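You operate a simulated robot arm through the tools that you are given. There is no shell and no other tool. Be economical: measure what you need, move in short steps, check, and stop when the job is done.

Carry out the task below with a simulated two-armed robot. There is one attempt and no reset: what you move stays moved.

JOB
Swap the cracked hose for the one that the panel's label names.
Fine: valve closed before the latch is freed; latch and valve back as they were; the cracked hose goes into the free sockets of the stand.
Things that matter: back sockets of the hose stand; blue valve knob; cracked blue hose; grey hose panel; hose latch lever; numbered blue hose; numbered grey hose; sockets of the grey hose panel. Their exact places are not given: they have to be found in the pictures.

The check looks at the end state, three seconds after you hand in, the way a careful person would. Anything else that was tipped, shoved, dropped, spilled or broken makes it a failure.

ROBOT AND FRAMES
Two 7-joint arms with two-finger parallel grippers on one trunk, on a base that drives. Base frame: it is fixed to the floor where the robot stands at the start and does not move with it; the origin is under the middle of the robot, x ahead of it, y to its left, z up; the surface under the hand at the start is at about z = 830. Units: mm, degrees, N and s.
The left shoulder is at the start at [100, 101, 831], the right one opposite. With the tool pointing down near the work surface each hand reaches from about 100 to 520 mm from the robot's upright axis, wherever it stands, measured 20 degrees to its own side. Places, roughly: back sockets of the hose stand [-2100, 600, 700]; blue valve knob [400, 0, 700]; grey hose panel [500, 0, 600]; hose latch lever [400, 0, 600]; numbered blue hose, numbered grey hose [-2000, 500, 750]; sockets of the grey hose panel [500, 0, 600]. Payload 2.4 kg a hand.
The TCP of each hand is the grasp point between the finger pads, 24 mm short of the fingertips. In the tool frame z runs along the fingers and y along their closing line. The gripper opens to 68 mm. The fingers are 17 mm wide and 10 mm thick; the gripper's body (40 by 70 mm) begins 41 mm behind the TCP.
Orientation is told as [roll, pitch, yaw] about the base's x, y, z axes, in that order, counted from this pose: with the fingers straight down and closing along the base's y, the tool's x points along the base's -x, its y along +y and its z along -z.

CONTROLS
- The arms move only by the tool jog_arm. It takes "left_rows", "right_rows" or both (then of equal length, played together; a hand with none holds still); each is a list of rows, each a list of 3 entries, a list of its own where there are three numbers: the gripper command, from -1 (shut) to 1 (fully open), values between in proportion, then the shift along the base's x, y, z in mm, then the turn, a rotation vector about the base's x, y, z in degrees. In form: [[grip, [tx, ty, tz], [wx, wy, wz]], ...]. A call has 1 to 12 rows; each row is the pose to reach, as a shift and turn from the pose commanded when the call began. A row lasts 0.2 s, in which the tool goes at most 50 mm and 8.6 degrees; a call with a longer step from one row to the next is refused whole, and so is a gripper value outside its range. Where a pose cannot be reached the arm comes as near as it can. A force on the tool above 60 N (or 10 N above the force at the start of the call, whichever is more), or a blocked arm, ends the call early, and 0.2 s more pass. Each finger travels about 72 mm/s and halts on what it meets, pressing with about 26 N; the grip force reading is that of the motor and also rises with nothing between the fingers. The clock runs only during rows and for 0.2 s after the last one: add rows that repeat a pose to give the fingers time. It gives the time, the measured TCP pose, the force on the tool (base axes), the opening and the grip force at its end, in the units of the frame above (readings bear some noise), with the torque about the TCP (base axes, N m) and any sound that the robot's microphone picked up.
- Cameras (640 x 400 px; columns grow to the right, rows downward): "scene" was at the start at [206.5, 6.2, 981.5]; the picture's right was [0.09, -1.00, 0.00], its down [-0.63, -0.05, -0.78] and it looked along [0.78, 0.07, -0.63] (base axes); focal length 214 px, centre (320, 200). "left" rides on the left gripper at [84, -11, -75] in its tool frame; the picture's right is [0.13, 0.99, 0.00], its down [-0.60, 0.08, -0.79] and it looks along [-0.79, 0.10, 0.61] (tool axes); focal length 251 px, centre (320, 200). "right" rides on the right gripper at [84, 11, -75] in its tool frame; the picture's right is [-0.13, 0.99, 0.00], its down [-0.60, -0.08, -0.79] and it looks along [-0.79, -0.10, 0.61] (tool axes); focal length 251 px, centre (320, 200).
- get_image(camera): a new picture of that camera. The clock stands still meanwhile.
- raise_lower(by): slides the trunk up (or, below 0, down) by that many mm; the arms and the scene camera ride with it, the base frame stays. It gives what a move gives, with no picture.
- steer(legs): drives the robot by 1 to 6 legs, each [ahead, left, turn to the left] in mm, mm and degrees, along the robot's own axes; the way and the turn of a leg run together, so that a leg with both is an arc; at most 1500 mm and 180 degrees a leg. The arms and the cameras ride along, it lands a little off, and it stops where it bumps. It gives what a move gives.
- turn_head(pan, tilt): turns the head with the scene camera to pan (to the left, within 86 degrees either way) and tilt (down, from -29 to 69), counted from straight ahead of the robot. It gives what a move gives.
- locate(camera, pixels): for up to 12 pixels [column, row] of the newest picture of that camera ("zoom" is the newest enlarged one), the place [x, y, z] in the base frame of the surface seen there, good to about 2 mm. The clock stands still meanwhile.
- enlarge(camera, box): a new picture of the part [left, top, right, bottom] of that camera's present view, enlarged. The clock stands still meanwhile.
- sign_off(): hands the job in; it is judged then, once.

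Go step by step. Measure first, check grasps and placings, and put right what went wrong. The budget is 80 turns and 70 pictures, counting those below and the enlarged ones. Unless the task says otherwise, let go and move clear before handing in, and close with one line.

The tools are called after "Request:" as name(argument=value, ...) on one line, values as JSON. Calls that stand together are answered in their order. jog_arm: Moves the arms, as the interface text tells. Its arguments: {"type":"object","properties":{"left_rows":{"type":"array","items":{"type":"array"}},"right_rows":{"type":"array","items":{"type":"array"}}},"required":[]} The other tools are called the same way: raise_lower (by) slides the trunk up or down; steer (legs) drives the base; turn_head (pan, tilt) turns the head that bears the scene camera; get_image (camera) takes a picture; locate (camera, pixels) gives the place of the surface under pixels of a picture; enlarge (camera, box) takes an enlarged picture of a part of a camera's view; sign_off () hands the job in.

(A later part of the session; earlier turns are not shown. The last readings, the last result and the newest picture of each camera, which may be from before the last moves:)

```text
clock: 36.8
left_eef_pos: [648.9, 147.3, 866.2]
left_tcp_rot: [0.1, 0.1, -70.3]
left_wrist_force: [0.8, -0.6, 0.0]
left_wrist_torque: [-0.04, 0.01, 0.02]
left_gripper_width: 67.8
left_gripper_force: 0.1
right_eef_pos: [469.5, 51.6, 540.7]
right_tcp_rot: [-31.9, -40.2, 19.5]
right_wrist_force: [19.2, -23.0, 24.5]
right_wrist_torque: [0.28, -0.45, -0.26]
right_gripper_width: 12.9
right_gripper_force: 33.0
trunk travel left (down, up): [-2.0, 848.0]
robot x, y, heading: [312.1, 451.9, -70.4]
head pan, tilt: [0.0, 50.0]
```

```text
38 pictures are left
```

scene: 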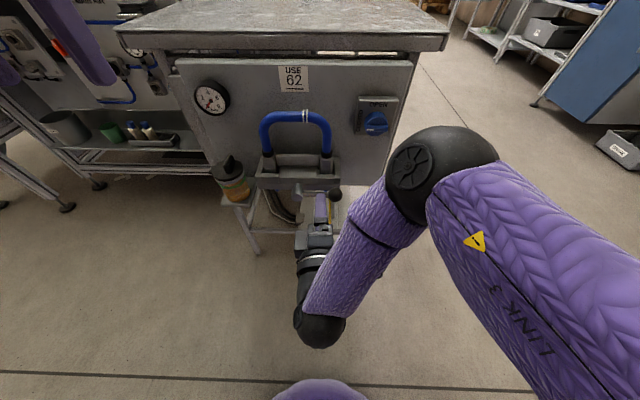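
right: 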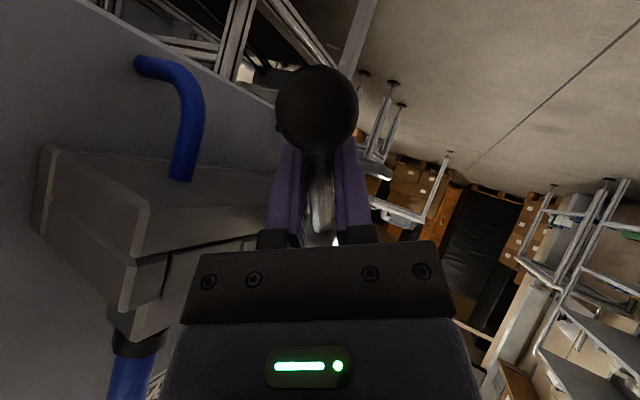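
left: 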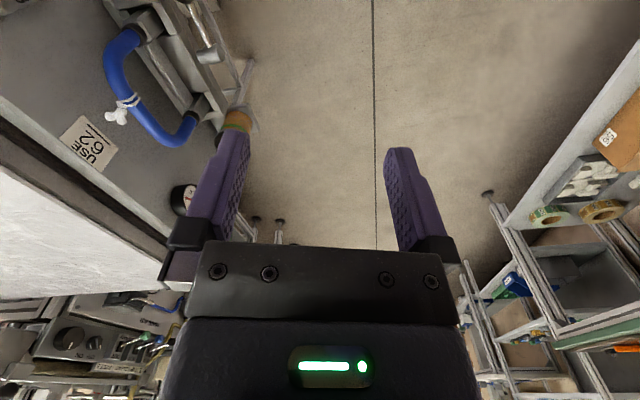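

The ball is still in the same place between the fingers, so the lever has followed. I'll carry on toward straight down.

Request:
jog_arm(right_rows=[[-1, [4.9, 1.6, -4.9], [2.5, -7.6, 0]], [-1, [10.3, 3.4, -9.1], [5.1, -15.2, 0]], [-1, [16.3, 5.4, -12.4], [7.6, -22.8, 0]], [-1, [22.7, 7.6, -14.8], [10.1, -30.4, 0]], [-1, [29.3, 9.8, -16.3], [12.6, -38, 0]], [-1, [31.9, 10.6, -16.6], [13.6, -40.8, 0]], [-1, [31.9, 10.6, -16.6], [13.6, -40.8, 0]]])

Request:
get_image(camera="right")

Request:
enlarge(camera="scene", box=[230, 140, 390, 260])

```text
clock: 38.4
left_eef_pos: [646.5, 147.6, 866.5]
left_tcp_rot: [0.1, 0.1, -70.4]
left_wrist_force: [-0.1, -0.7, 0.4]
left_wrist_torque: [0.01, 0.01, 0.0]
left_gripper_width: 67.8
left_gripper_force: 0.0
right_eef_pos: [498.8, 62.1, 524.6]
right_tcp_rot: [-36.7, -83.2, 24.0]
right_wrist_force: [-11.0, -26.9, 20.5]
right_wrist_torque: [0.52, -0.01, -0.22]
right_gripper_width: 12.6
right_gripper_force: 32.6
trunk travel left (down, up): [-2.0, 848.0]
robot x, y, heading: [315.8, 452.3, -70.2]
head pan, tilt: [0.0, 50.0]
```

```text
37 pictures are left
```

right: 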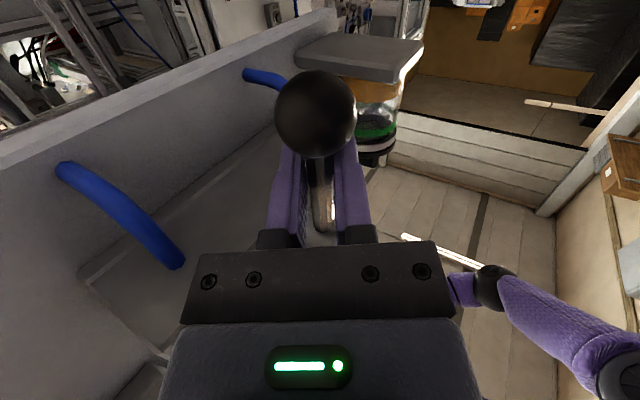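

```text
3.33 times, centred on (310, 200) of scene
```

zoom: 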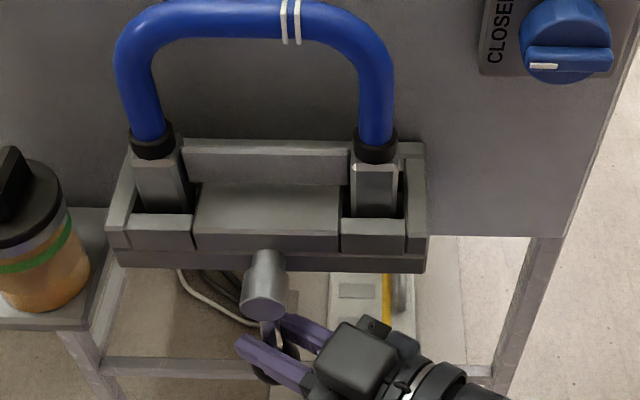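

The lever now hangs straight down (zoom ~265,340). I'll release, withdraw to the right and then back, and check that it stays put.

Request:
jog_arm(right_rows=[[-0.4, [0, 0, 0], [0, 0, 0]], [-0.2, [0, 0, 0], [0, 0, 0]], [-0.2, [-28, -5, 0], [0, 0, 0]], [-0.2, [-66, -4, 0], [0, 0, 0]], [-0.2, [-85, 30, 0], [0, 0, 0]], [-0.2, [-98, 70, 0], [0, 0, 0]], [-0.2, [-108, 110, 0], [0, 0, 0]]])

Request:
enlarge(camera="scene", box=[230, 130, 390, 260])

```text
clock: 40.0
left_eef_pos: [647.5, 148.0, 865.4]
left_tcp_rot: [0.0, 0.1, -70.3]
left_wrist_force: [0.4, 1.0, 0.2]
left_wrist_torque: [0.02, -0.03, 0.01]
left_gripper_width: 67.8
left_gripper_force: 0.0
right_eef_pos: [384.7, 137.4, 536.0]
right_tcp_rot: [-33.4, -83.2, 21.2]
right_wrist_force: [-0.2, 0.7, 0.1]
right_wrist_torque: [0.01, -0.01, -0.01]
right_gripper_width: 27.3
right_gripper_force: 0.0
right hand out of reach, approached as far as the arm can: row 6, 7
trunk travel left (down, up): [-2.0, 848.0]
robot x, y, heading: [313.1, 453.1, -70.1]
head pan, tilt: [0.0, 50.0]
```

```text
3.08 times, centred on (310, 195) of scene
```

zoom: 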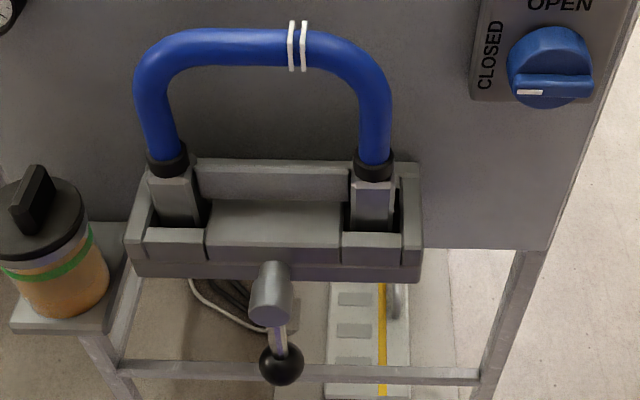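

The lever stays down and the bubbles have stopped. Now I'll use the left hand for the hose: turn it so the fingers close front-to-back, and stage it above and in front of the hose middle.

Request:
jog_arm(left_rows=[[0.3, [-13, -8, 0], [0, 0, -8.3]], [0.3, [-26, -16, 0], [0, 0, -16.6]], [0.3, [-39, -24, 0], [0, 0, -24.9]], [0.3, [-52, -32, 0], [0, 0, -33.2]], [0.3, [-65, -40, 0], [0, 0, -41.5]], [0.3, [-78, -48, 0], [0, 0, -49.8]], [0.3, [-91, -56, 0], [0, 0, -58.1]], [0.3, [-104, -64, 0], [0, 0, -66.4]], [0.3, [-117, -72, 0], [0, 0, -74.7]], [0.3, [-130, -80, 0], [0, 0, -83]], [0.3, [-141.5, -85, -15], [0, 0, -91.3]], [0.3, [-141.5, -85, -15], [0, 0, -91.3]]])

Request:
get_image(camera="scene")

Request:
get_image(camera="left")

```text
clock: 41.4
left_eef_pos: [569.8, 99.0, 865.5]
left_tcp_rot: [-0.2, -0.6, -117.9]
left_wrist_force: [-0.7, -4.1, -4.7]
left_wrist_torque: [-0.11, 0.09, -0.06]
left_gripper_width: 44.1
left_gripper_force: 0.0
right_eef_pos: [385.0, 136.5, 536.3]
right_tcp_rot: [-33.4, -83.2, 21.0]
right_wrist_force: [0.4, 0.5, -0.2]
right_wrist_torque: [-0.02, -0.01, -0.02]
right_gripper_width: 27.2
right_gripper_force: 0.0
trunk travel left (down, up): [-2.0, 848.0]
robot x, y, heading: [314.8, 450.5, -70.4]
head pan, tilt: [0.0, 50.0]
stopped in row 7 (left hand): the force on the tool passed its limit at 86 N (the readings are from after the stop); the commanded pose is now the measured one
```

```text
34 pictures are left
```

scene: 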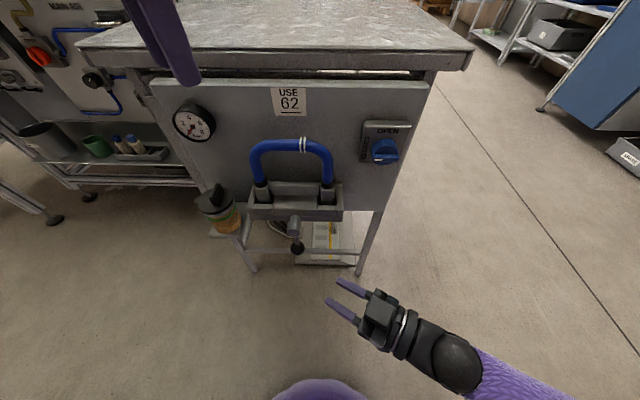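

```text
33 pictures are left
```

left: 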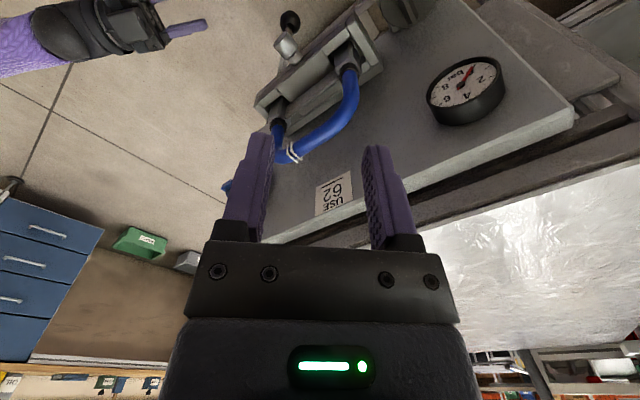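

The left hand stopped on an 86 N contact at (570,99,865) with nothing obvious touching. I'll locate the bench edge to see if it reaches that far.

Request:
locate(camera="scene", pixels=[[220, 46], [220, 62], [220, 74], [220, 85], [400, 55], [85, 50], [178, 75], [165, 40], [292, 142], [262, 155], [325, 155], [265, 145]])

```text
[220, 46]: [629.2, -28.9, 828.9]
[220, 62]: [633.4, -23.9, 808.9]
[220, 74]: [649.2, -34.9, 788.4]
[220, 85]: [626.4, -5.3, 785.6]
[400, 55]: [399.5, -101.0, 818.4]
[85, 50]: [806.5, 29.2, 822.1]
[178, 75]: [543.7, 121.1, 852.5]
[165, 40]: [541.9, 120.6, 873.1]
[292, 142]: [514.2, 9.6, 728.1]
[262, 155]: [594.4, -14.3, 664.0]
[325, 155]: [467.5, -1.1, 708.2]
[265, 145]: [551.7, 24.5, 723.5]
```

The bench edge is about 130 mm away, so this was likely the arm brushing itself. I'll pull the hand back toward the robot a little and finish the turn in small steps.

Request:
jog_arm(left_rows=[[0.3, [12, -10, 10], [0, 0, 0]], [0.3, [12, -30, 20], [0, 0, 0]], [0.3, [12, -30, 20], [0, 0, -8.3]], [0.3, [12, -30, 20], [0, 0, -16.6]], [0.3, [12, -30, 20], [0, 0, -25]], [0.3, [12, -30, 20], [0, 0, -33]], [0.3, [12, -30, 20], [0, 0, -41]], [0.3, [12, -30, 20], [0, 0, -44]]])

Request:
get_image(camera="left")

```text
clock: 41.7
left_eef_pos: [573.3, 93.7, 869.7]
left_tcp_rot: [-0.3, -1.2, -117.0]
left_wrist_force: [-3.0, -7.9, -8.4]
left_wrist_torque: [-0.18, 0.11, -0.02]
left_gripper_width: 44.1
left_gripper_force: 0.1
right_eef_pos: [385.4, 136.6, 535.2]
right_tcp_rot: [-33.2, -83.2, 20.8]
right_wrist_force: [-0.2, 0.1, -0.1]
right_wrist_torque: [0.02, 0.02, 0.02]
right_gripper_width: 27.3
right_gripper_force: 0.1
trunk travel left (down, up): [-2.0, 848.0]
robot x, y, heading: [315.4, 451.7, -70.3]
head pan, tilt: [0.0, 50.0]
stopped in row 1 (left hand): the force on the tool passed its limit at 92 N (the readings are from after the stop); the commanded pose is now the measured one
```

```text
32 pictures are left
```

left: 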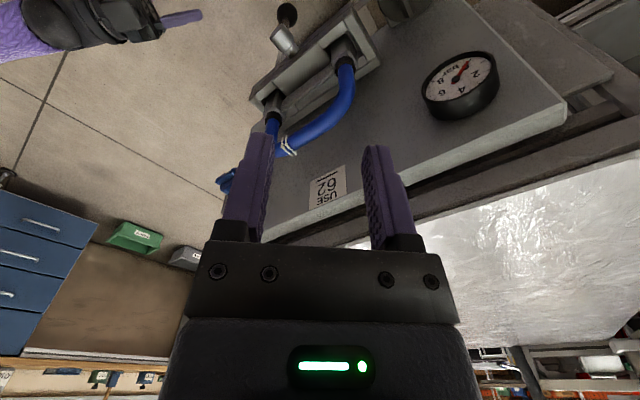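

The push comes from behind and above, so the hand's camera housing is likely touching its own forearm. I'll undo that and turn the other way instead.

Request:
jog_arm(left_rows=[[0.3, [0, 0, 0], [0, 0, 8.3]], [0.3, [5, -5, 0], [0, 0, 16.6]], [0.3, [10, -5, 0], [0, 0, 24.9]], [0.3, [20, -5, 0], [0, 0, 33.2]], [0.3, [20, -5, 0], [0, 0, 41.5]], [0.3, [20, -5, 0], [0, 0, 49.8]], [0.3, [20, -5, 0], [0, 0, 58.1]], [0.3, [20, -5, 0], [0, 0, 66.4]], [0.3, [20, -5, 0], [0, 0, 74.7]], [0.3, [20, -5, 0], [0, 0, 83]], [0.3, [20, -5, 0], [0, 0, 91.3]], [0.3, [20, -5, 0], [0, 0, 99.6]]])

```text
clock: 44.3
left_eef_pos: [593.3, 89.6, 869.1]
left_tcp_rot: [-0.3, -1.1, -17.3]
left_wrist_force: [0.2, 0.1, 0.6]
left_wrist_torque: [-0.01, 0.04, 0.0]
left_gripper_width: 44.2
left_gripper_force: 0.0
right_eef_pos: [384.5, 135.8, 535.9]
right_tcp_rot: [-33.2, -83.2, 21.0]
right_wrist_force: [-1.1, -0.5, 0.6]
right_wrist_torque: [0.01, 0.02, 0.0]
right_gripper_width: 27.2
right_gripper_force: 0.1
trunk travel left (down, up): [-2.0, 848.0]
robot x, y, heading: [314.4, 453.1, -70.3]
head pan, tilt: [0.0, 50.0]
```

Turning that way is free. I'll finish to yaw 18° and centre the hand in front of the hose.

Request:
jog_arm(left_rows=[[0.3, [-17, -7, 0], [0, 0, 7.2]], [0.3, [-34, -14, 0], [0, 0, 14.4]], [0.3, [-51, -22, 0], [0, 0, 21.6]], [0.3, [-68, -29, 0], [0, 0, 28.8]], [0.3, [-84, -36, 0], [0, 0, 35.7]], [0.3, [-84, -36, 0], [0, 0, 35.7]]])

Request:
jog_arm(left_rows=[[0.3, [5, -15, -15], [-7, -2.3, 0]], [0.3, [10, -29, -30], [-11, -3.7, 0]], [0.3, [14.8, -44.6, -60], [-11, -3.7, 0]], [0.3, [14.8, -44.6, -60], [-11, -3.7, 0]]])

Request:
get_image(camera="left")

Request:
enlarge(camera="scene", box=[200, 40, 400, 240])

```text
clock: 45.7
left_eef_pos: [508.9, 54.7, 870.0]
left_tcp_rot: [-0.3, -1.1, 18.3]
left_wrist_force: [-0.5, -0.6, 0.4]
left_wrist_torque: [0.01, 0.02, 0.0]
left_gripper_width: 43.9
left_gripper_force: 0.2
right_eef_pos: [385.2, 135.1, 535.5]
right_tcp_rot: [-33.3, -83.2, 21.0]
right_wrist_force: [0.0, 0.1, 0.4]
right_wrist_torque: [-0.01, 0.02, -0.01]
right_gripper_width: 27.3
right_gripper_force: 0.0
trunk travel left (down, up): [-2.0, 848.0]
robot x, y, heading: [314.8, 453.1, -70.5]
head pan, tilt: [0.0, 50.0]
```

```text
clock: 46.7
left_eef_pos: [523.2, 8.2, 809.7]
left_tcp_rot: [-11.9, -1.2, 18.5]
left_wrist_force: [0.4, 0.6, 0.2]
left_wrist_torque: [-0.04, 0.02, 0.05]
left_gripper_width: 44.3
left_gripper_force: 0.1
right_eef_pos: [385.2, 136.4, 536.4]
right_tcp_rot: [-33.2, -83.2, 21.0]
right_wrist_force: [0.1, -0.2, 0.2]
right_wrist_torque: [0.0, -0.01, 0.02]
right_gripper_width: 27.2
right_gripper_force: 0.0
trunk travel left (down, up): [-2.0, 848.0]
robot x, y, heading: [314.7, 449.8, -70.1]
head pan, tilt: [0.0, 50.0]
```

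```text
31 pictures are left
```

left: 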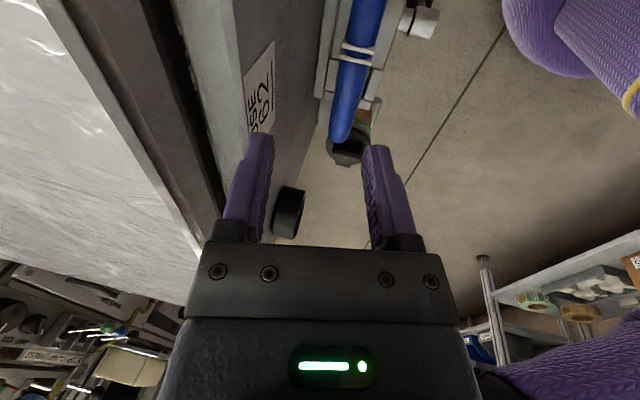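

```text
2.00 times, centred on (300, 140) of scene
```

zoom: 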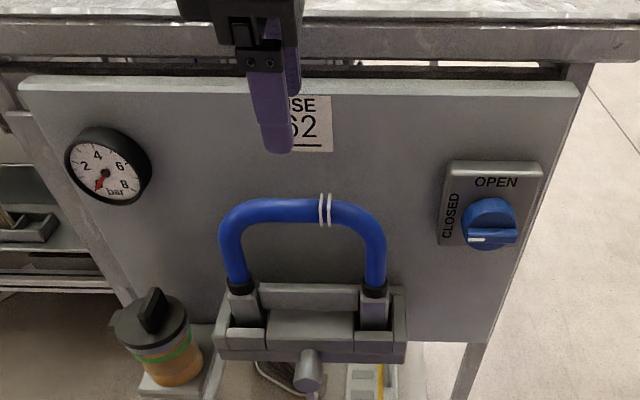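

The hand is over the hose. I'll locate the hose centreline exactly before going down.

Request:
locate(camera="zoom", pixels=[[285, 202], [285, 210], [285, 219], [300, 210], [320, 210], [240, 215], [365, 215]])

Request:
locate(camera="left", pixels=[[343, 110], [360, 110], [335, 115], [348, 85], [365, 20]])

```text
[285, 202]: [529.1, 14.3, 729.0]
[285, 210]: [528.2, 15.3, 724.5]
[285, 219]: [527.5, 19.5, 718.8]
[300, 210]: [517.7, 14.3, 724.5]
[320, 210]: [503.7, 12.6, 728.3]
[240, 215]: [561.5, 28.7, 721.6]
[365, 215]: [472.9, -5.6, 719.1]
```

```text
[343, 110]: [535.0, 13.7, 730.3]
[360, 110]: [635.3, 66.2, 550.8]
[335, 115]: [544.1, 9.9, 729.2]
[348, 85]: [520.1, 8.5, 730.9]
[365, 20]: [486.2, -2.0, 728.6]
```

The hose centre is at n≈−157, z≈720, u≈499, directly below the hand. I'll descend 90 mm with a narrower opening and close.

Request:
jog_arm(left_rows=[[0.1, [0, 0, -30], [0, 0, 0]], [0.1, [0, 0, -60], [0, 0, 0]], [0.1, [0, 0, -89], [0, 0, 0]], [0.1, [0, 0, -89], [0, 0, 0]], [-0.4, [0, 0, -89], [0, 0, 0]], [-1, [0, 0, -89], [0, 0, 0]], [-1, [0, 0, -89], [0, 0, 0]]])

Request:
get_image(camera="left")

```text
clock: 48.3
left_eef_pos: [524.2, 11.2, 720.4]
left_tcp_rot: [-11.9, -1.2, 18.5]
left_wrist_force: [-0.2, 0.3, -0.8]
left_wrist_torque: [-0.01, 0.01, -0.01]
left_gripper_width: 17.2
left_gripper_force: 25.8
right_eef_pos: [384.4, 135.2, 537.3]
right_tcp_rot: [-33.2, -83.2, 20.9]
right_wrist_force: [0.2, 0.4, 0.2]
right_wrist_torque: [-0.01, -0.01, 0.01]
right_gripper_width: 27.1
right_gripper_force: 0.0
trunk travel left (down, up): [-2.0, 848.0]
robot x, y, heading: [315.6, 452.8, -70.2]
head pan, tilt: [0.0, 50.0]
```

```text
29 pictures are left
```

left: 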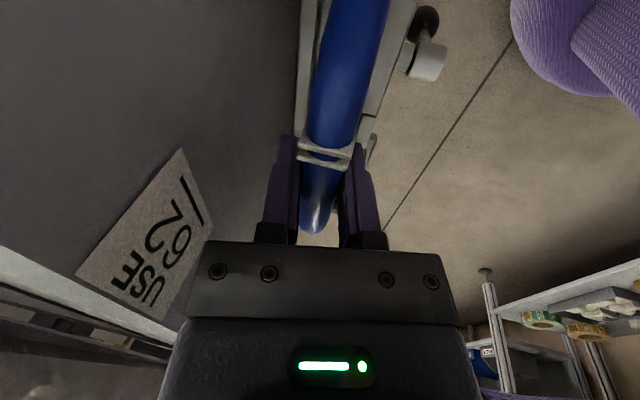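

The hose is gripped at 17 mm with no side force. I'll lift straight up 80 mm.

Request:
jog_arm(left_rows=[[-1, [0, 0, 8], [0, 0, 0]], [-1, [0, 0, 18], [0, 0, 0]], [-1, [0, 0, 30], [0, 0, 0]], [-1, [0, 0, 45], [0, 0, 0]], [-1, [0, 0, 60], [0, 0, 0]], [-1, [0, 0, 80], [0, 0, 0]], [-1, [0, 0, 80], [0, 0, 0]]])

Request:
get_image(camera="scene")

```text
clock: 49.9
left_eef_pos: [522.9, 9.1, 799.9]
left_tcp_rot: [-11.8, -1.2, 18.5]
left_wrist_force: [0.0, -0.3, -0.9]
left_wrist_torque: [0.04, 0.0, -0.01]
left_gripper_width: 17.1
left_gripper_force: 25.6
right_eef_pos: [384.8, 135.6, 535.7]
right_tcp_rot: [-33.2, -83.2, 20.9]
right_wrist_force: [0.2, 0.6, 0.5]
right_wrist_torque: [0.01, 0.02, -0.01]
right_gripper_width: 27.2
right_gripper_force: 0.0
trunk travel left (down, up): [-2.0, 848.0]
robot x, y, heading: [315.3, 450.1, -70.5]
head pan, tilt: [0.0, 50.0]
```

```text
28 pictures are left
```

scene: 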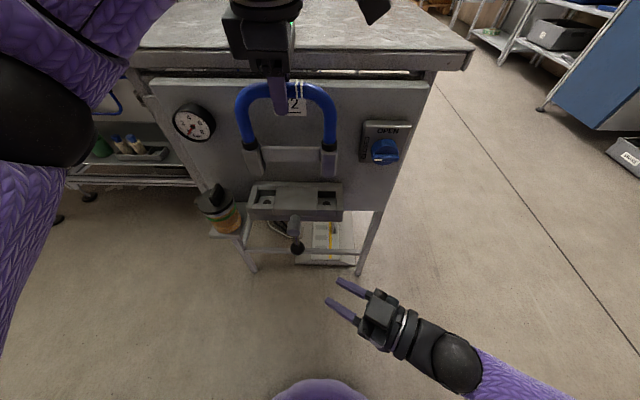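

The hose is out, with empty sockets at (268,199) and (326,198). I'll measure the end tips and the sockets for the later insertion.

Request:
enlarge(camera="scene", box=[230, 130, 360, 230])

Request:
locate(camera="scene", pixels=[[252, 173], [329, 175], [253, 150], [329, 150], [268, 190], [326, 190], [296, 192], [268, 207], [326, 207], [345, 195], [250, 195]])

```text
4.00 times, centred on (295, 180) of scene
```

zoom: 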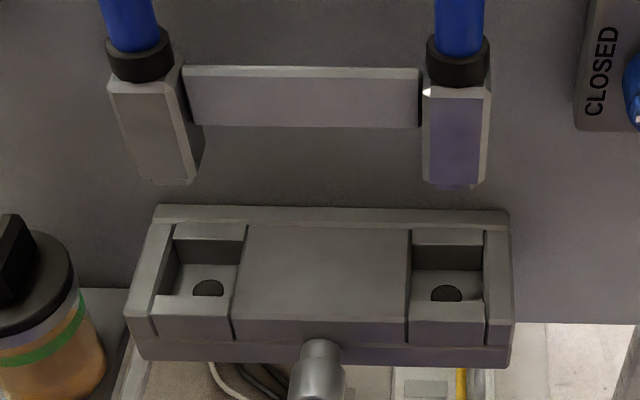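

```text
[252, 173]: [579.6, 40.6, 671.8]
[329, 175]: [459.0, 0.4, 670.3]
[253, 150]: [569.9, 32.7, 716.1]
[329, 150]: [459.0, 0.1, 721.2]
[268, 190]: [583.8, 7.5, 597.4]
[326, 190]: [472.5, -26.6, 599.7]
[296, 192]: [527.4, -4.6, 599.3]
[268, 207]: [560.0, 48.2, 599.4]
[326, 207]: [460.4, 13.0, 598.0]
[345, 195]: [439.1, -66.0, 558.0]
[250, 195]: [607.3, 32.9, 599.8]
```

The hose is a rigid unit. Its end blocks sit about 12 mm deep in a bracket with top z≈600, with the seated grip at (524,11,720). I'll lift a bit more, pull back clear of the panel, and turn the base toward the stand.

Request:
jog_arm(left_rows=[[-1, [0, 0, 15], [0, 0, 0]], [-1, [-10, 30, 25], [0, 0, 0]], [-1, [-24, 71, 25], [0, 0, 0]], [-1, [-38, 113, 25], [0, 0, 0]], [-1, [-50, 150, 25], [0, 0, 0]]])

Request:
steer(legs=[[-60, 0, 0], [0, 0, -110]])

Request:
turn_head(pan=0, tilt=22)

Request:
get_image(camera="scene")

```text
clock: 51.1
left_eef_pos: [473.4, 159.0, 825.1]
left_tcp_rot: [-11.8, -1.2, 18.5]
left_wrist_force: [0.4, 0.2, -1.5]
left_wrist_torque: [0.0, -0.03, 0.02]
left_gripper_width: 17.3
left_gripper_force: 26.0
right_eef_pos: [384.4, 135.5, 536.6]
right_tcp_rot: [-33.1, -83.2, 20.8]
right_wrist_force: [1.0, -0.3, -0.3]
right_wrist_torque: [0.02, -0.02, 0.0]
right_gripper_width: 27.2
right_gripper_force: 0.0
trunk travel left (down, up): [-2.0, 848.0]
robot x, y, heading: [312.0, 451.6, -70.7]
head pan, tilt: [0.0, 50.0]
```

```text
clock: 56.7
left_eef_pos: [-37.2, 464.9, 825.4]
left_tcp_rot: [-12.0, -1.2, -92.5]
left_wrist_force: [0.2, 0.7, -1.9]
left_wrist_torque: [-0.03, -0.02, 0.01]
left_gripper_width: 17.0
left_gripper_force: 25.7
right_eef_pos: [-26.8, 555.4, 535.7]
right_tcp_rot: [-33.2, -83.2, -90.0]
right_wrist_force: [0.3, 0.2, 0.1]
right_wrist_torque: [-0.02, 0.0, -0.05]
right_gripper_width: 27.2
right_gripper_force: 0.0
trunk travel left (down, up): [-2.0, 848.0]
robot x, y, heading: [293.1, 509.9, 178.8]
head pan, tilt: [0.0, 50.0]
```

```text
clock: 57.6
left_eef_pos: [-37.8, 465.4, 824.9]
left_tcp_rot: [-11.9, -1.2, -92.5]
left_wrist_force: [-0.3, -0.3, -1.1]
left_wrist_torque: [-0.01, -0.01, 0.01]
left_gripper_width: 17.2
left_gripper_force: 26.2
right_eef_pos: [-27.8, 557.4, 536.5]
right_tcp_rot: [-33.2, -83.2, -90.0]
right_wrist_force: [0.2, 0.5, 0.1]
right_wrist_torque: [0.01, -0.01, -0.01]
right_gripper_width: 27.1
right_gripper_force: 0.0
trunk travel left (down, up): [-2.0, 848.0]
robot x, y, heading: [294.6, 504.7, 178.6]
head pan, tilt: [0.0, 22.0]
```

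```text
26 pictures are left
```

scene: 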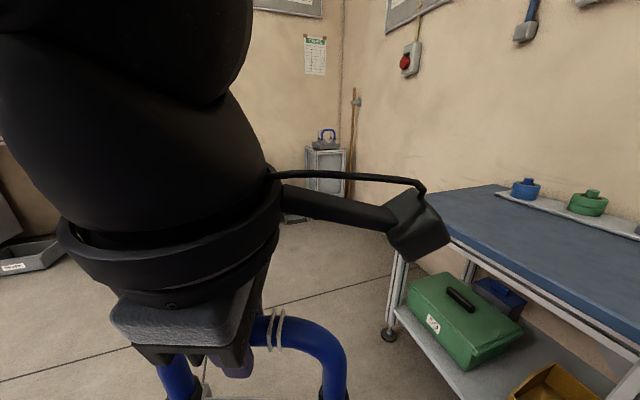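

The stand is visible at (325,150), past the blue bench on the right. I'll locate its corners to plan the drive.

Request:
locate(camera="scene", pixels=[[327, 132], [316, 148], [345, 152], [312, 200], [350, 205], [390, 335], [455, 205], [355, 110], [285, 220]])

Request:
enlarge(camera="scene", box=[290, 115, 370, 165])

```text
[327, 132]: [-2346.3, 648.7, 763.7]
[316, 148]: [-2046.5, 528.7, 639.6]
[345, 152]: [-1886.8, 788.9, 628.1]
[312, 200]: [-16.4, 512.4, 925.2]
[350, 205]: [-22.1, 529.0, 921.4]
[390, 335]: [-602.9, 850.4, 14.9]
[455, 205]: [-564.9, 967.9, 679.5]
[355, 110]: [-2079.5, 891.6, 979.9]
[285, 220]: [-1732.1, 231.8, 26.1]
```

```text
8.00 times, centred on (330, 140) of scene
```

zoom: 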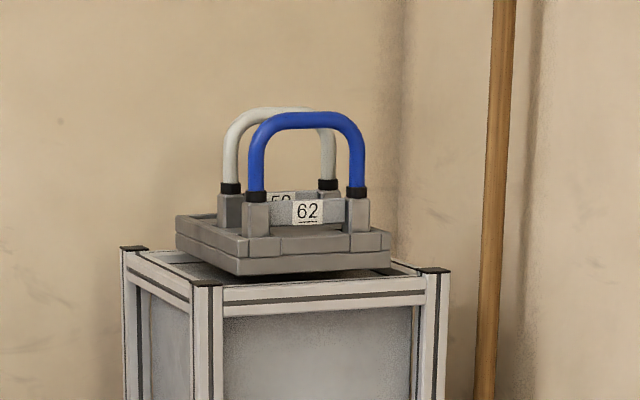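

The front row holds the blue hose, clearly labelled 62, with a grey hose behind it. The stand's front faces about (0.86,−0.52), and something small lies on the floor near (−1730,230). I'll drive most of the way and look again.

Request:
steer(legs=[[0, 230, 0], [1450, 0, 0], [0, 0, -29]])

Request:
jog_arm(left_rows=[[-1, [0, 0, 20], [0, 0, 0]], [-1, [0, 0, 40], [0, 0, 0]], [-1, [0, 0, 60], [0, 0, 0]], [-1, [0, 0, 60], [0, 0, 0]]])

Request:
turn_head(pan=-25, tilt=35)

Request:
get_image(camera="scene")

```text
clock: 67.6
left_eef_pos: [-1474.7, 445.6, 825.6]
left_tcp_rot: [-11.9, -1.2, -122.2]
left_wrist_force: [0.3, -0.1, -1.4]
left_wrist_torque: [0.01, 0.01, -0.01]
left_gripper_width: 17.1
left_gripper_force: 26.3
right_eef_pos: [-1420.9, 520.6, 536.0]
right_tcp_rot: [-33.3, -83.2, -119.6]
right_wrist_force: [-0.2, -0.3, -0.4]
right_wrist_torque: [0.02, 0.0, 0.02]
right_gripper_width: 27.0
right_gripper_force: 0.1
trunk travel left (down, up): [-2.0, 848.0]
robot x, y, heading: [-1168.2, 318.0, 149.1]
head pan, tilt: [0.0, 22.0]
```

```text
clock: 68.6
left_eef_pos: [-1475.7, 447.1, 886.0]
left_tcp_rot: [-11.8, -1.2, -122.1]
left_wrist_force: [0.2, -0.8, -1.2]
left_wrist_torque: [-0.02, 0.01, 0.02]
left_gripper_width: 17.2
left_gripper_force: 26.0
right_eef_pos: [-1421.1, 518.5, 535.9]
right_tcp_rot: [-33.2, -83.2, -119.5]
right_wrist_force: [0.3, -0.1, 0.9]
right_wrist_torque: [-0.01, 0.02, 0.0]
right_gripper_width: 27.0
right_gripper_force: 0.0
trunk travel left (down, up): [-2.0, 848.0]
robot x, y, heading: [-1168.0, 319.8, 148.7]
head pan, tilt: [0.0, 22.0]
```

```text
clock: 69.5
left_eef_pos: [-1475.0, 447.2, 885.1]
left_tcp_rot: [-11.9, -1.3, -122.1]
left_wrist_force: [-0.5, 0.2, -2.1]
left_wrist_torque: [-0.01, 0.0, -0.01]
left_gripper_width: 17.1
left_gripper_force: 26.3
right_eef_pos: [-1421.3, 518.6, 535.8]
right_tcp_rot: [-33.2, -83.1, -119.6]
right_wrist_force: [-1.0, 0.9, -0.7]
right_wrist_torque: [0.01, 0.01, 0.0]
right_gripper_width: 27.1
right_gripper_force: 0.1
trunk travel left (down, up): [-2.0, 848.0]
robot x, y, heading: [-1166.9, 319.4, 149.0]
head pan, tilt: [-25.0, 35.0]
```

```text
24 pictures are left
```

scene: 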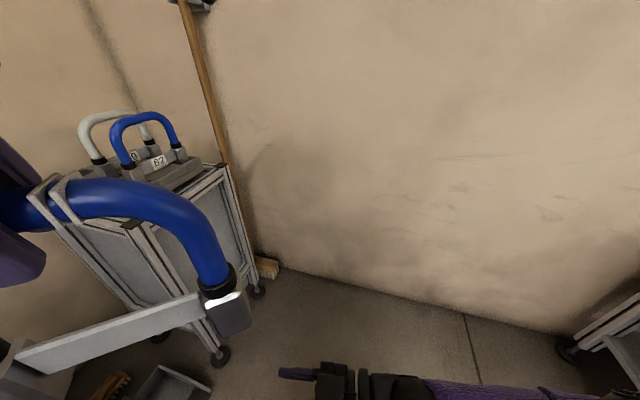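

The carried hose hides part of the stand. I'll raise the trunk 250 mm for a view from above with clearance, and locate the bin and stand legs.

Request:
locate(camera="scene", pixels=[[180, 375], [212, 385], [220, 355], [257, 293], [158, 175], [205, 168], [150, 370], [222, 165], [145, 112], [110, 112]])

Request:
raise_lower(by=260)

Request:
steer(legs=[[330, 0, 0]])

Request:
turn_head(pan=-10, tilt=48)

Request:
get_image(camera="scene")

```text
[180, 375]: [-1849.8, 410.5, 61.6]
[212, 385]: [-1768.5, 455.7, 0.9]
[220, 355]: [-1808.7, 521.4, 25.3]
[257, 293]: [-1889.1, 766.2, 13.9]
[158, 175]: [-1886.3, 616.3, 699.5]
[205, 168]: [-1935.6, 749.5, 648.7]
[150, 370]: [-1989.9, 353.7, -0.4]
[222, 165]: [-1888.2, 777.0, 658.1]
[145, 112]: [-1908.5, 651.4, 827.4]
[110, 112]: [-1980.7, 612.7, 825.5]
```

```text
clock: 72.2
left_eef_pos: [-1474.8, 446.6, 1144.6]
left_tcp_rot: [-11.9, -1.1, -122.1]
left_wrist_force: [0.1, -0.3, -1.4]
left_wrist_torque: [-0.02, -0.01, 0.03]
left_gripper_width: 17.2
left_gripper_force: 26.2
right_eef_pos: [-1420.9, 519.5, 796.7]
right_tcp_rot: [-32.9, -83.3, -119.9]
right_wrist_force: [-0.4, 0.4, 0.3]
right_wrist_torque: [0.0, -0.01, 0.01]
right_gripper_width: 27.1
right_gripper_force: 0.1
trunk travel left (down, up): [-262.0, 588.0]
robot x, y, heading: [-1167.3, 318.6, 149.0]
head pan, tilt: [-25.0, 35.0]
```

```text
clock: 74.4
left_eef_pos: [-1756.0, 614.8, 1145.1]
left_tcp_rot: [-11.9, -1.2, -122.0]
left_wrist_force: [0.0, -0.1, -1.4]
left_wrist_torque: [-0.01, 0.01, 0.0]
left_gripper_width: 16.9
left_gripper_force: 25.5
right_eef_pos: [-1702.6, 687.3, 795.6]
right_tcp_rot: [-33.2, -83.2, -119.8]
right_wrist_force: [0.5, -0.1, 1.1]
right_wrist_torque: [-0.02, -0.01, 0.0]
right_gripper_width: 27.0
right_gripper_force: 0.1
trunk travel left (down, up): [-262.0, 588.0]
robot x, y, heading: [-1446.4, 486.6, 149.0]
head pan, tilt: [-25.0, 35.0]
```

```text
clock: 75.1
left_eef_pos: [-1756.8, 613.5, 1145.2]
left_tcp_rot: [-11.8, -1.2, -122.1]
left_wrist_force: [-0.5, 0.2, -1.5]
left_wrist_torque: [-0.02, -0.01, 0.0]
left_gripper_width: 17.1
left_gripper_force: 26.1
right_eef_pos: [-1701.5, 689.3, 796.6]
right_tcp_rot: [-33.2, -83.3, -119.8]
right_wrist_force: [0.0, -0.7, 0.5]
right_wrist_torque: [0.02, 0.02, -0.02]
right_gripper_width: 27.0
right_gripper_force: 0.0
trunk travel left (down, up): [-262.0, 588.0]
robot x, y, heading: [-1445.1, 488.1, 149.2]
head pan, tilt: [-10.0, 48.0]
```

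```text
23 pictures are left
```

scene: 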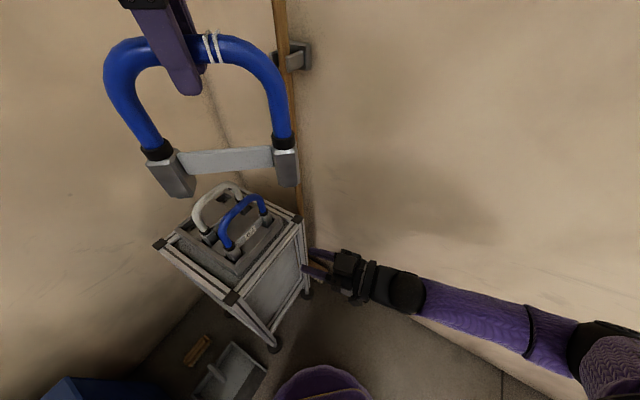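

I can now see the stand from above at (235,235), with both hoses on a plate and a dustpan on the floor at (230,370). I'll enlarge to find the free sockets.

Request:
enlarge(camera="scene", box=[140, 175, 320, 305])

Request:
locate(camera="scene", pixels=[[160, 244], [232, 298], [297, 218], [265, 345], [262, 372], [225, 345], [262, 212], [230, 245], [207, 233], [245, 200], [226, 187], [240, 270]])

```text
3.08 times, centred on (230, 240) of scene
```

zoom: 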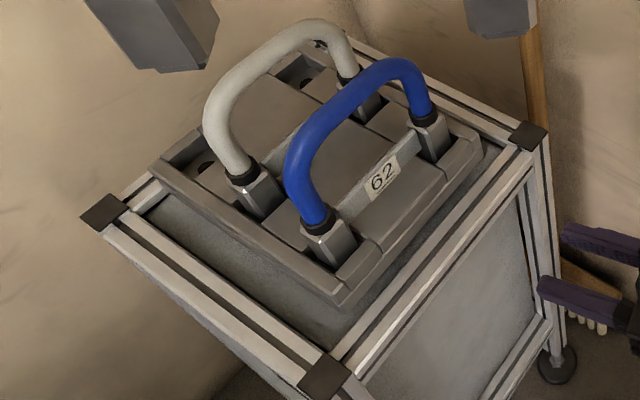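

```text
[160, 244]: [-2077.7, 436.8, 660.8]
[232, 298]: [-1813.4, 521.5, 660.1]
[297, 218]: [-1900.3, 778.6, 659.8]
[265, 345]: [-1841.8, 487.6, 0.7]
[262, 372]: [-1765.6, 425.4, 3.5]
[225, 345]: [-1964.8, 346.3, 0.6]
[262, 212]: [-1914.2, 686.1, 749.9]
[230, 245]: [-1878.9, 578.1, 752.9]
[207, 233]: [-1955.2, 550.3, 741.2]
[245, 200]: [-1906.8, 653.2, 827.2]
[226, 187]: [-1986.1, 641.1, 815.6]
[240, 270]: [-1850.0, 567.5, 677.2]
```

The stand's corners show its front facing (0.95,0.31), with the two back sockets free at zoom (203,165) and (303,80). Before turning to face it I'll measure the rows and pull the right hand in and to the right.

Request:
locate(camera="zoom", pixels=[[203, 163], [303, 80], [180, 150], [285, 70], [322, 240], [425, 140], [252, 195], [365, 105], [240, 110], [330, 155], [345, 300], [155, 165]])

Request:
locate(camera="scene", pixels=[[450, 150], [560, 250], [370, 100]])

Request:
jog_arm(right_rows=[[-0.2, [36, 21, 0], [0, 0, 0]], [-0.2, [72, 42, 0], [0, 0, 0]], [-0.2, [108, 62, 0], [0, 0, 0]], [-0.2, [143, 83, 0], [0, 0, 0]], [-0.2, [178, 103, 0], [0, 0, 0]], [-0.2, [178, 103, 0], [0, 0, 0]]])

```text
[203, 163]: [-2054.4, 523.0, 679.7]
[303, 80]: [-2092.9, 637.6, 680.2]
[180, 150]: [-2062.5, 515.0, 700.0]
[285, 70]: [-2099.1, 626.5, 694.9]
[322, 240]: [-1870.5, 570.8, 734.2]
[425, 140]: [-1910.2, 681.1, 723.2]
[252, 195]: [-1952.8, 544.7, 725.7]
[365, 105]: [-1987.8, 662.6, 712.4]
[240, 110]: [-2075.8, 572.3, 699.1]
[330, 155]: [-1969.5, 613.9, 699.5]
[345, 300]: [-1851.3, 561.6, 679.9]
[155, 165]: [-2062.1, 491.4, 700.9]
```

```text
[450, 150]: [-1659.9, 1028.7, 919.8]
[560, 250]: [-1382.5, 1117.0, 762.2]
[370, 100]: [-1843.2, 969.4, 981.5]
```

```text
clock: 76.5
left_eef_pos: [-1755.6, 614.3, 1144.4]
left_tcp_rot: [-11.9, -1.2, -122.1]
left_wrist_force: [0.5, 0.5, -2.0]
left_wrist_torque: [0.03, -0.02, 0.0]
left_gripper_width: 17.1
left_gripper_force: 26.0
right_eef_pos: [-1524.2, 791.4, 796.6]
right_tcp_rot: [-33.7, -83.2, -119.1]
right_wrist_force: [0.0, 0.0, -0.1]
right_wrist_torque: [-0.02, 0.01, -0.04]
right_gripper_width: 27.1
right_gripper_force: 0.2
trunk travel left (down, up): [-262.0, 588.0]
robot x, y, heading: [-1446.4, 493.5, 149.2]
head pan, tilt: [-10.0, 48.0]
```

The wall is only about 300 mm to the right of the square-on spot. I'll point the right hand's fingers down again and tuck it in, then stand slightly left of square at heading ~189°.

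Request:
jog_arm(right_rows=[[-0.2, [8, -5, 0], [7.1, -4.25, 0]], [-0.2, [16, -9, 0], [14.2, -8.5, 0]], [-0.2, [24, -14, 0], [21.3, -12.75, 0]], [-0.2, [32, -19, 0], [28.4, -17, 0]], [-0.2, [40, -24, 0], [35.5, -21.25, 0]], [-0.2, [48, -28, 0], [42.6, -25.5, 0]], [-0.2, [56, -33, 0], [49.7, -29.75, 0]], [-0.2, [64, -38, 0], [56.8, -34, 0]], [-0.2, [72, -43, 0], [63.9, -38.25, 0]], [-0.2, [77, -46, 0], [71, -42.5, 0]]])

Request:
steer(legs=[[0, 0, 40], [0, -193, 0], [90, 0, 0]])

Request:
turn_head(pan=0, tilt=58)

Request:
get_image(camera="scene")

```text
clock: 78.7
left_eef_pos: [-1756.6, 613.7, 1144.6]
left_tcp_rot: [-11.8, -1.2, -122.2]
left_wrist_force: [-0.1, 0.4, -1.3]
left_wrist_torque: [-0.01, -0.02, -0.01]
left_gripper_width: 17.2
left_gripper_force: 26.3
right_eef_pos: [-1574.7, 816.0, 780.9]
right_tcp_rot: [-30.3, -0.4, -121.0]
right_wrist_force: [-0.8, -0.6, -0.5]
right_wrist_torque: [0.01, -0.02, -0.01]
right_gripper_width: 27.2
right_gripper_force: 0.1
right hand out of reach, approached as far as the arm can: row 1, 2, 3, 4, 5, 6, 7, 8, 9, 10
trunk travel left (down, up): [-262.0, 588.0]
robot x, y, heading: [-1450.6, 486.7, 149.1]
head pan, tilt: [-10.0, 48.0]
```

```text
clock: 82.2
left_eef_pos: [-1803.0, 562.8, 1141.0]
left_tcp_rot: [-12.2, -3.4, -77.1]
left_wrist_force: [0.4, 0.1, -1.4]
left_wrist_torque: [0.03, 0.05, -0.04]
left_gripper_width: 17.4
left_gripper_force: 26.3
right_eef_pos: [-1815.7, 808.1, 764.5]
right_tcp_rot: [-29.9, -8.6, -85.8]
right_wrist_force: [1.1, 0.2, 0.7]
right_wrist_torque: [0.05, -0.01, -0.04]
right_gripper_width: 27.1
right_gripper_force: 0.1
trunk travel left (down, up): [-262.0, 588.0]
robot x, y, heading: [-1490.7, 652.1, -166.2]
head pan, tilt: [-10.0, 48.0]
stopped in leg 2: the robot was blocked; the commanded pose is now the measured one
```

```text
clock: 82.9
left_eef_pos: [-1803.3, 560.0, 1140.3]
left_tcp_rot: [-12.2, -3.1, -77.5]
left_wrist_force: [0.2, -0.7, -1.9]
left_wrist_torque: [-0.01, 0.0, 0.03]
left_gripper_width: 17.2
left_gripper_force: 26.4
right_eef_pos: [-1812.9, 807.2, 767.8]
right_tcp_rot: [-30.0, -8.0, -85.4]
right_wrist_force: [0.4, -0.6, 0.4]
right_wrist_torque: [0.0, -0.01, -0.02]
right_gripper_width: 27.0
right_gripper_force: 0.0
trunk travel left (down, up): [-262.0, 588.0]
robot x, y, heading: [-1488.9, 657.2, -166.6]
head pan, tilt: [0.0, 58.0]
```

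```text
21 pictures are left
```

scene: 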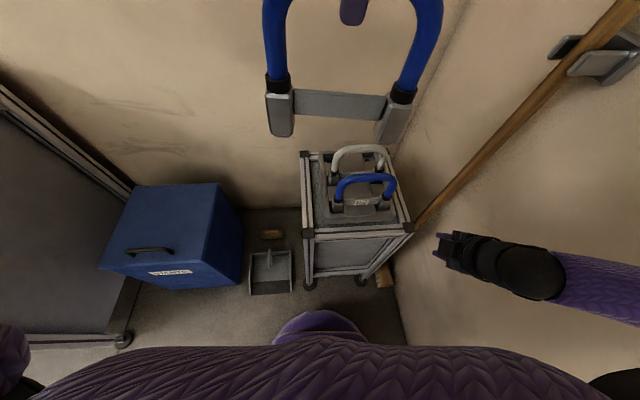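

The right elbow touched the wall, so the base stopped at (−1489,657), heading 194°. Nothing appears to have moved. I'll measure the base's own front edge, the dustpan and the sockets to see how close I can get.

Request:
locate(camera="scene", pixels=[[320, 316], [285, 330], [290, 290], [250, 290], [310, 283], [335, 160], [385, 155], [600, 290], [640, 300], [465, 240], [430, 220], [352, 205]])

Request:
enlarge(camera="scene", box=[290, 130, 420, 240])

```text
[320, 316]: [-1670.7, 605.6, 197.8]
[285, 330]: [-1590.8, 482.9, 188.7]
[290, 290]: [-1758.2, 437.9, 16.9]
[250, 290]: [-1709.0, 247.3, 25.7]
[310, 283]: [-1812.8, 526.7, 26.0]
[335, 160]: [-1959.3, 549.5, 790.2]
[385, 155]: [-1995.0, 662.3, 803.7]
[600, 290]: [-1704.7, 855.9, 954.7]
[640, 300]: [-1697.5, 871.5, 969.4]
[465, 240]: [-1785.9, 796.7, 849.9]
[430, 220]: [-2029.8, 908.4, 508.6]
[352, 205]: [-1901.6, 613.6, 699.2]
```

```text
3.64 times, centred on (355, 185) of scene
```

zoom: 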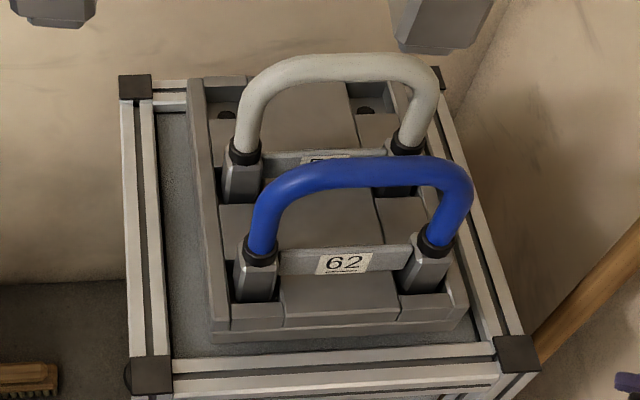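

The base radius is about 200 mm, so a spot near (−1590,620) fits. I'll raise the right hand 200 mm so it clears the stand, then step left and ahead.

Request:
jog_arm(right_rows=[[-0.2, [0, 0, 40], [0, 0, 0]], [-0.2, [5, 0, 80], [0, 0, 0]], [-0.2, [10, 0, 120], [0, 0, 0]], [-0.2, [20, 0, 160], [0, 0, 0]], [-0.2, [30, -5, 200], [0, 0, 0]], [-0.2, [30, -5, 200], [0, 0, 0]]])

Request:
steer(legs=[[0, 15, 0], [105, 0, 0]])

Request:
turn_head(pan=-8, tilt=60)

Request:
get_image(camera="scene")

```text
clock: 83.4
left_eef_pos: [-1805.8, 591.1, 1138.2]
left_tcp_rot: [-12.6, -5.0, -76.8]
left_wrist_force: [0.1, -0.2, -1.2]
left_wrist_torque: [-0.02, 0.02, 0.04]
left_gripper_width: 17.2
left_gripper_force: 25.8
right_eef_pos: [-1831.1, 830.9, 809.2]
right_tcp_rot: [-30.2, -6.9, -80.2]
right_wrist_force: [1.2, -0.2, -0.2]
right_wrist_torque: [0.02, 0.03, 0.01]
right_gripper_width: 27.3
right_gripper_force: 0.2
right hand out of reach, approached as far as the arm can: row 1, 2
trunk travel left (down, up): [-262.0, 588.0]
robot x, y, heading: [-1489.3, 654.2, -165.9]
head pan, tilt: [0.0, 58.0]
stopped in row 2 (left hand): the arm was blocked; the commanded pose is now the measured one
```

```text
clock: 84.7
left_eef_pos: [-1829.9, 606.4, 1133.9]
left_tcp_rot: [-12.3, -6.2, -79.6]
left_wrist_force: [0.5, -0.3, -1.4]
left_wrist_torque: [0.0, -0.02, -0.04]
left_gripper_width: 17.4
left_gripper_force: 25.7
right_eef_pos: [-1843.0, 838.7, 802.2]
right_tcp_rot: [-30.0, -8.2, -82.9]
right_wrist_force: [0.1, -0.5, 0.9]
right_wrist_torque: [0.01, -0.03, 0.01]
right_gripper_width: 27.3
right_gripper_force: 0.1
trunk travel left (down, up): [-262.0, 588.0]
robot x, y, heading: [-1506.4, 627.1, -168.4]
head pan, tilt: [0.0, 58.0]
stopped in leg 2: the robot was blocked; the commanded pose is now the measured one
```

```text
clock: 85.4
left_eef_pos: [-1830.7, 604.5, 1134.3]
left_tcp_rot: [-12.2, -6.0, -79.7]
left_wrist_force: [0.3, 0.9, -0.9]
left_wrist_torque: [0.03, 0.01, -0.01]
left_gripper_width: 17.1
left_gripper_force: 25.8
right_eef_pos: [-1843.6, 836.8, 800.5]
right_tcp_rot: [-29.7, -8.3, -82.9]
right_wrist_force: [0.4, 1.0, 0.2]
right_wrist_torque: [0.01, -0.02, -0.02]
right_gripper_width: 27.1
right_gripper_force: 0.0
trunk travel left (down, up): [-262.0, 588.0]
robot x, y, heading: [-1507.6, 632.2, -168.6]
head pan, tilt: [-8.0, 60.0]
```

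```text
19 pictures are left
```

scene: 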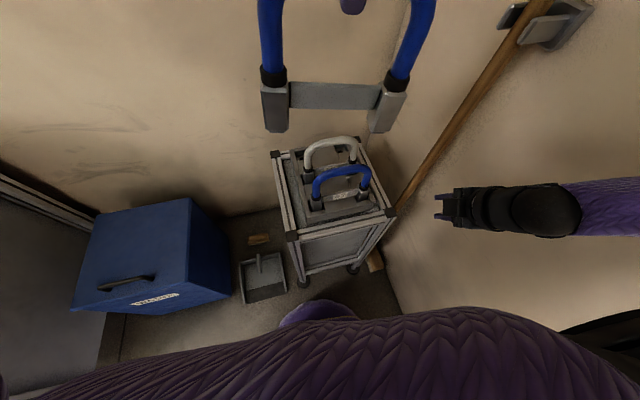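

The picture shows the left upper arm crossing low in front of the chest, with its elbow out on the right at about (600,340), crowding the right arm and the wall. I'll back straight off from the wall and measure where that elbow is.

Request:
locate(camera="scene", pixels=[[600, 335], [400, 345], [150, 370], [560, 215], [620, 200], [620, 330], [520, 320]])

Request:
steer(legs=[[-150, 60, 0]])

Request:
turn_head(pan=-70, tilt=40)

Request:
get_image(camera="scene")

```text
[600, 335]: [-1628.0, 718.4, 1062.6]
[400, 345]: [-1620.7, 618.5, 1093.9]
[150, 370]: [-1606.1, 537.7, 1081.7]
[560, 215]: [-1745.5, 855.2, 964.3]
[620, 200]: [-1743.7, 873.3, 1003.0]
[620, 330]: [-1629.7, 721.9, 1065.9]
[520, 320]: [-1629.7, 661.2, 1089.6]
```

```text
clock: 86.8
left_eef_pos: [-1677.0, 589.4, 1132.2]
left_tcp_rot: [-12.1, -6.6, -79.8]
left_wrist_force: [0.4, -0.3, -1.1]
left_wrist_torque: [0.03, -0.06, -0.01]
left_gripper_width: 17.2
left_gripper_force: 25.3
right_eef_pos: [-1686.9, 817.7, 797.8]
right_tcp_rot: [-29.9, -8.9, -83.0]
right_wrist_force: [0.6, -0.9, -0.2]
right_wrist_torque: [0.03, 0.01, -0.03]
right_gripper_width: 27.3
right_gripper_force: 0.1
trunk travel left (down, up): [-262.0, 588.0]
robot x, y, heading: [-1350.6, 602.8, -168.8]
head pan, tilt: [-8.0, 60.0]
```

```text
clock: 88.1
left_eef_pos: [-1676.7, 589.5, 1134.2]
left_tcp_rot: [-12.2, -6.7, -79.9]
left_wrist_force: [-0.3, -0.2, -2.3]
left_wrist_torque: [0.02, -0.03, 0.04]
left_gripper_width: 17.4
left_gripper_force: 25.8
right_eef_pos: [-1685.3, 818.4, 797.9]
right_tcp_rot: [-29.8, -9.0, -83.1]
right_wrist_force: [0.6, -0.7, 0.1]
right_wrist_torque: [0.02, 0.0, 0.01]
right_gripper_width: 27.2
right_gripper_force: 0.1
trunk travel left (down, up): [-262.0, 588.0]
robot x, y, heading: [-1350.9, 604.4, -168.8]
head pan, tilt: [-70.0, 40.0]
```

```text
18 pictures are left
```

scene: 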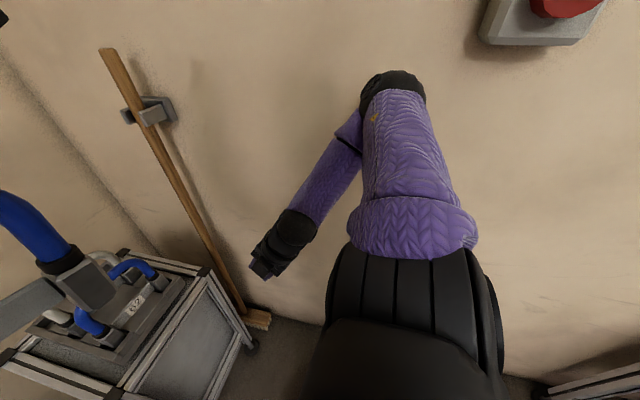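

The right elbow sticks out toward the wall (picture 395,80), and that is what blocked the drive. I'll bring the right hand inward and up to tuck that elbow, and look again.

Request:
jog_arm(right_rows=[[-0.2, [-2, -25, 15], [0, 0, 0]], [-0.2, [-4, -50, 30], [0, 0, 0]], [-0.2, [-6, -80, 45], [0, 0, 0]], [-0.2, [-8, -110, 60], [0, 0, 0]], [-0.2, [-8, -110, 60], [0, 0, 0]]])

Request:
get_image(camera="scene")

Request:
locate(camera="scene", pixels=[[395, 80], [400, 120], [380, 75], [425, 95], [410, 70]])

```text
clock: 89.3
left_eef_pos: [-1676.0, 589.3, 1133.5]
left_tcp_rot: [-12.3, -6.7, -79.8]
left_wrist_force: [-0.5, 0.6, -2.0]
left_wrist_torque: [-0.04, 0.01, 0.01]
left_gripper_width: 17.4
left_gripper_force: 26.2
right_eef_pos: [-1699.9, 707.4, 856.1]
right_tcp_rot: [-29.7, -9.0, -83.2]
right_wrist_force: [0.5, 0.0, 0.1]
right_wrist_torque: [0.02, 0.01, 0.0]
right_gripper_width: 27.2
right_gripper_force: 0.0
right hand out of reach, approached as far as the arm can: row 3, 4, 5
trunk travel left (down, up): [-262.0, 588.0]
robot x, y, heading: [-1351.0, 600.1, -168.9]
head pan, tilt: [-70.0, 40.0]
```

```text
17 pictures are left
```

scene: 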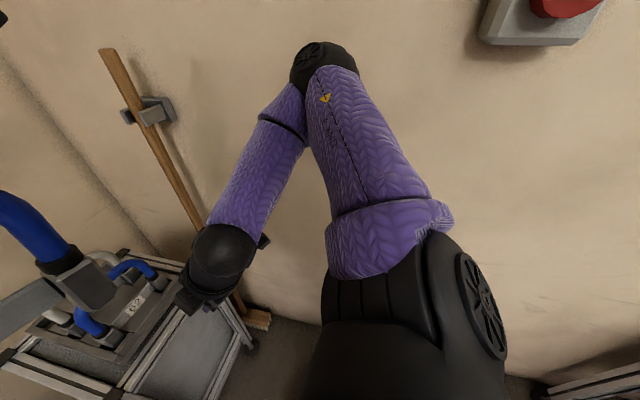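

```text
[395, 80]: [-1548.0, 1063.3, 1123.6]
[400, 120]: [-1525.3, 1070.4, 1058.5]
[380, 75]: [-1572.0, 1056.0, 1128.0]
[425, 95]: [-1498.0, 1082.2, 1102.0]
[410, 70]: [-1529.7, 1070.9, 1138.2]
```

The elbow has swung forward to (325,65). I'll measure how far it still reaches toward the wall.

Request:
locate(camera="scene", pixels=[[325, 65], [350, 60], [305, 65], [340, 50], [320, 120], [215, 260], [255, 240]])

```text
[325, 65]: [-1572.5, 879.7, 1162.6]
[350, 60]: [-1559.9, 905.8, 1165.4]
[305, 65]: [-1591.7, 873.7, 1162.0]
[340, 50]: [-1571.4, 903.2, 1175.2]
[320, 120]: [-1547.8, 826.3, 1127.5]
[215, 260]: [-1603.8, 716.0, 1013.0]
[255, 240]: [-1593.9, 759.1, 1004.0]
```

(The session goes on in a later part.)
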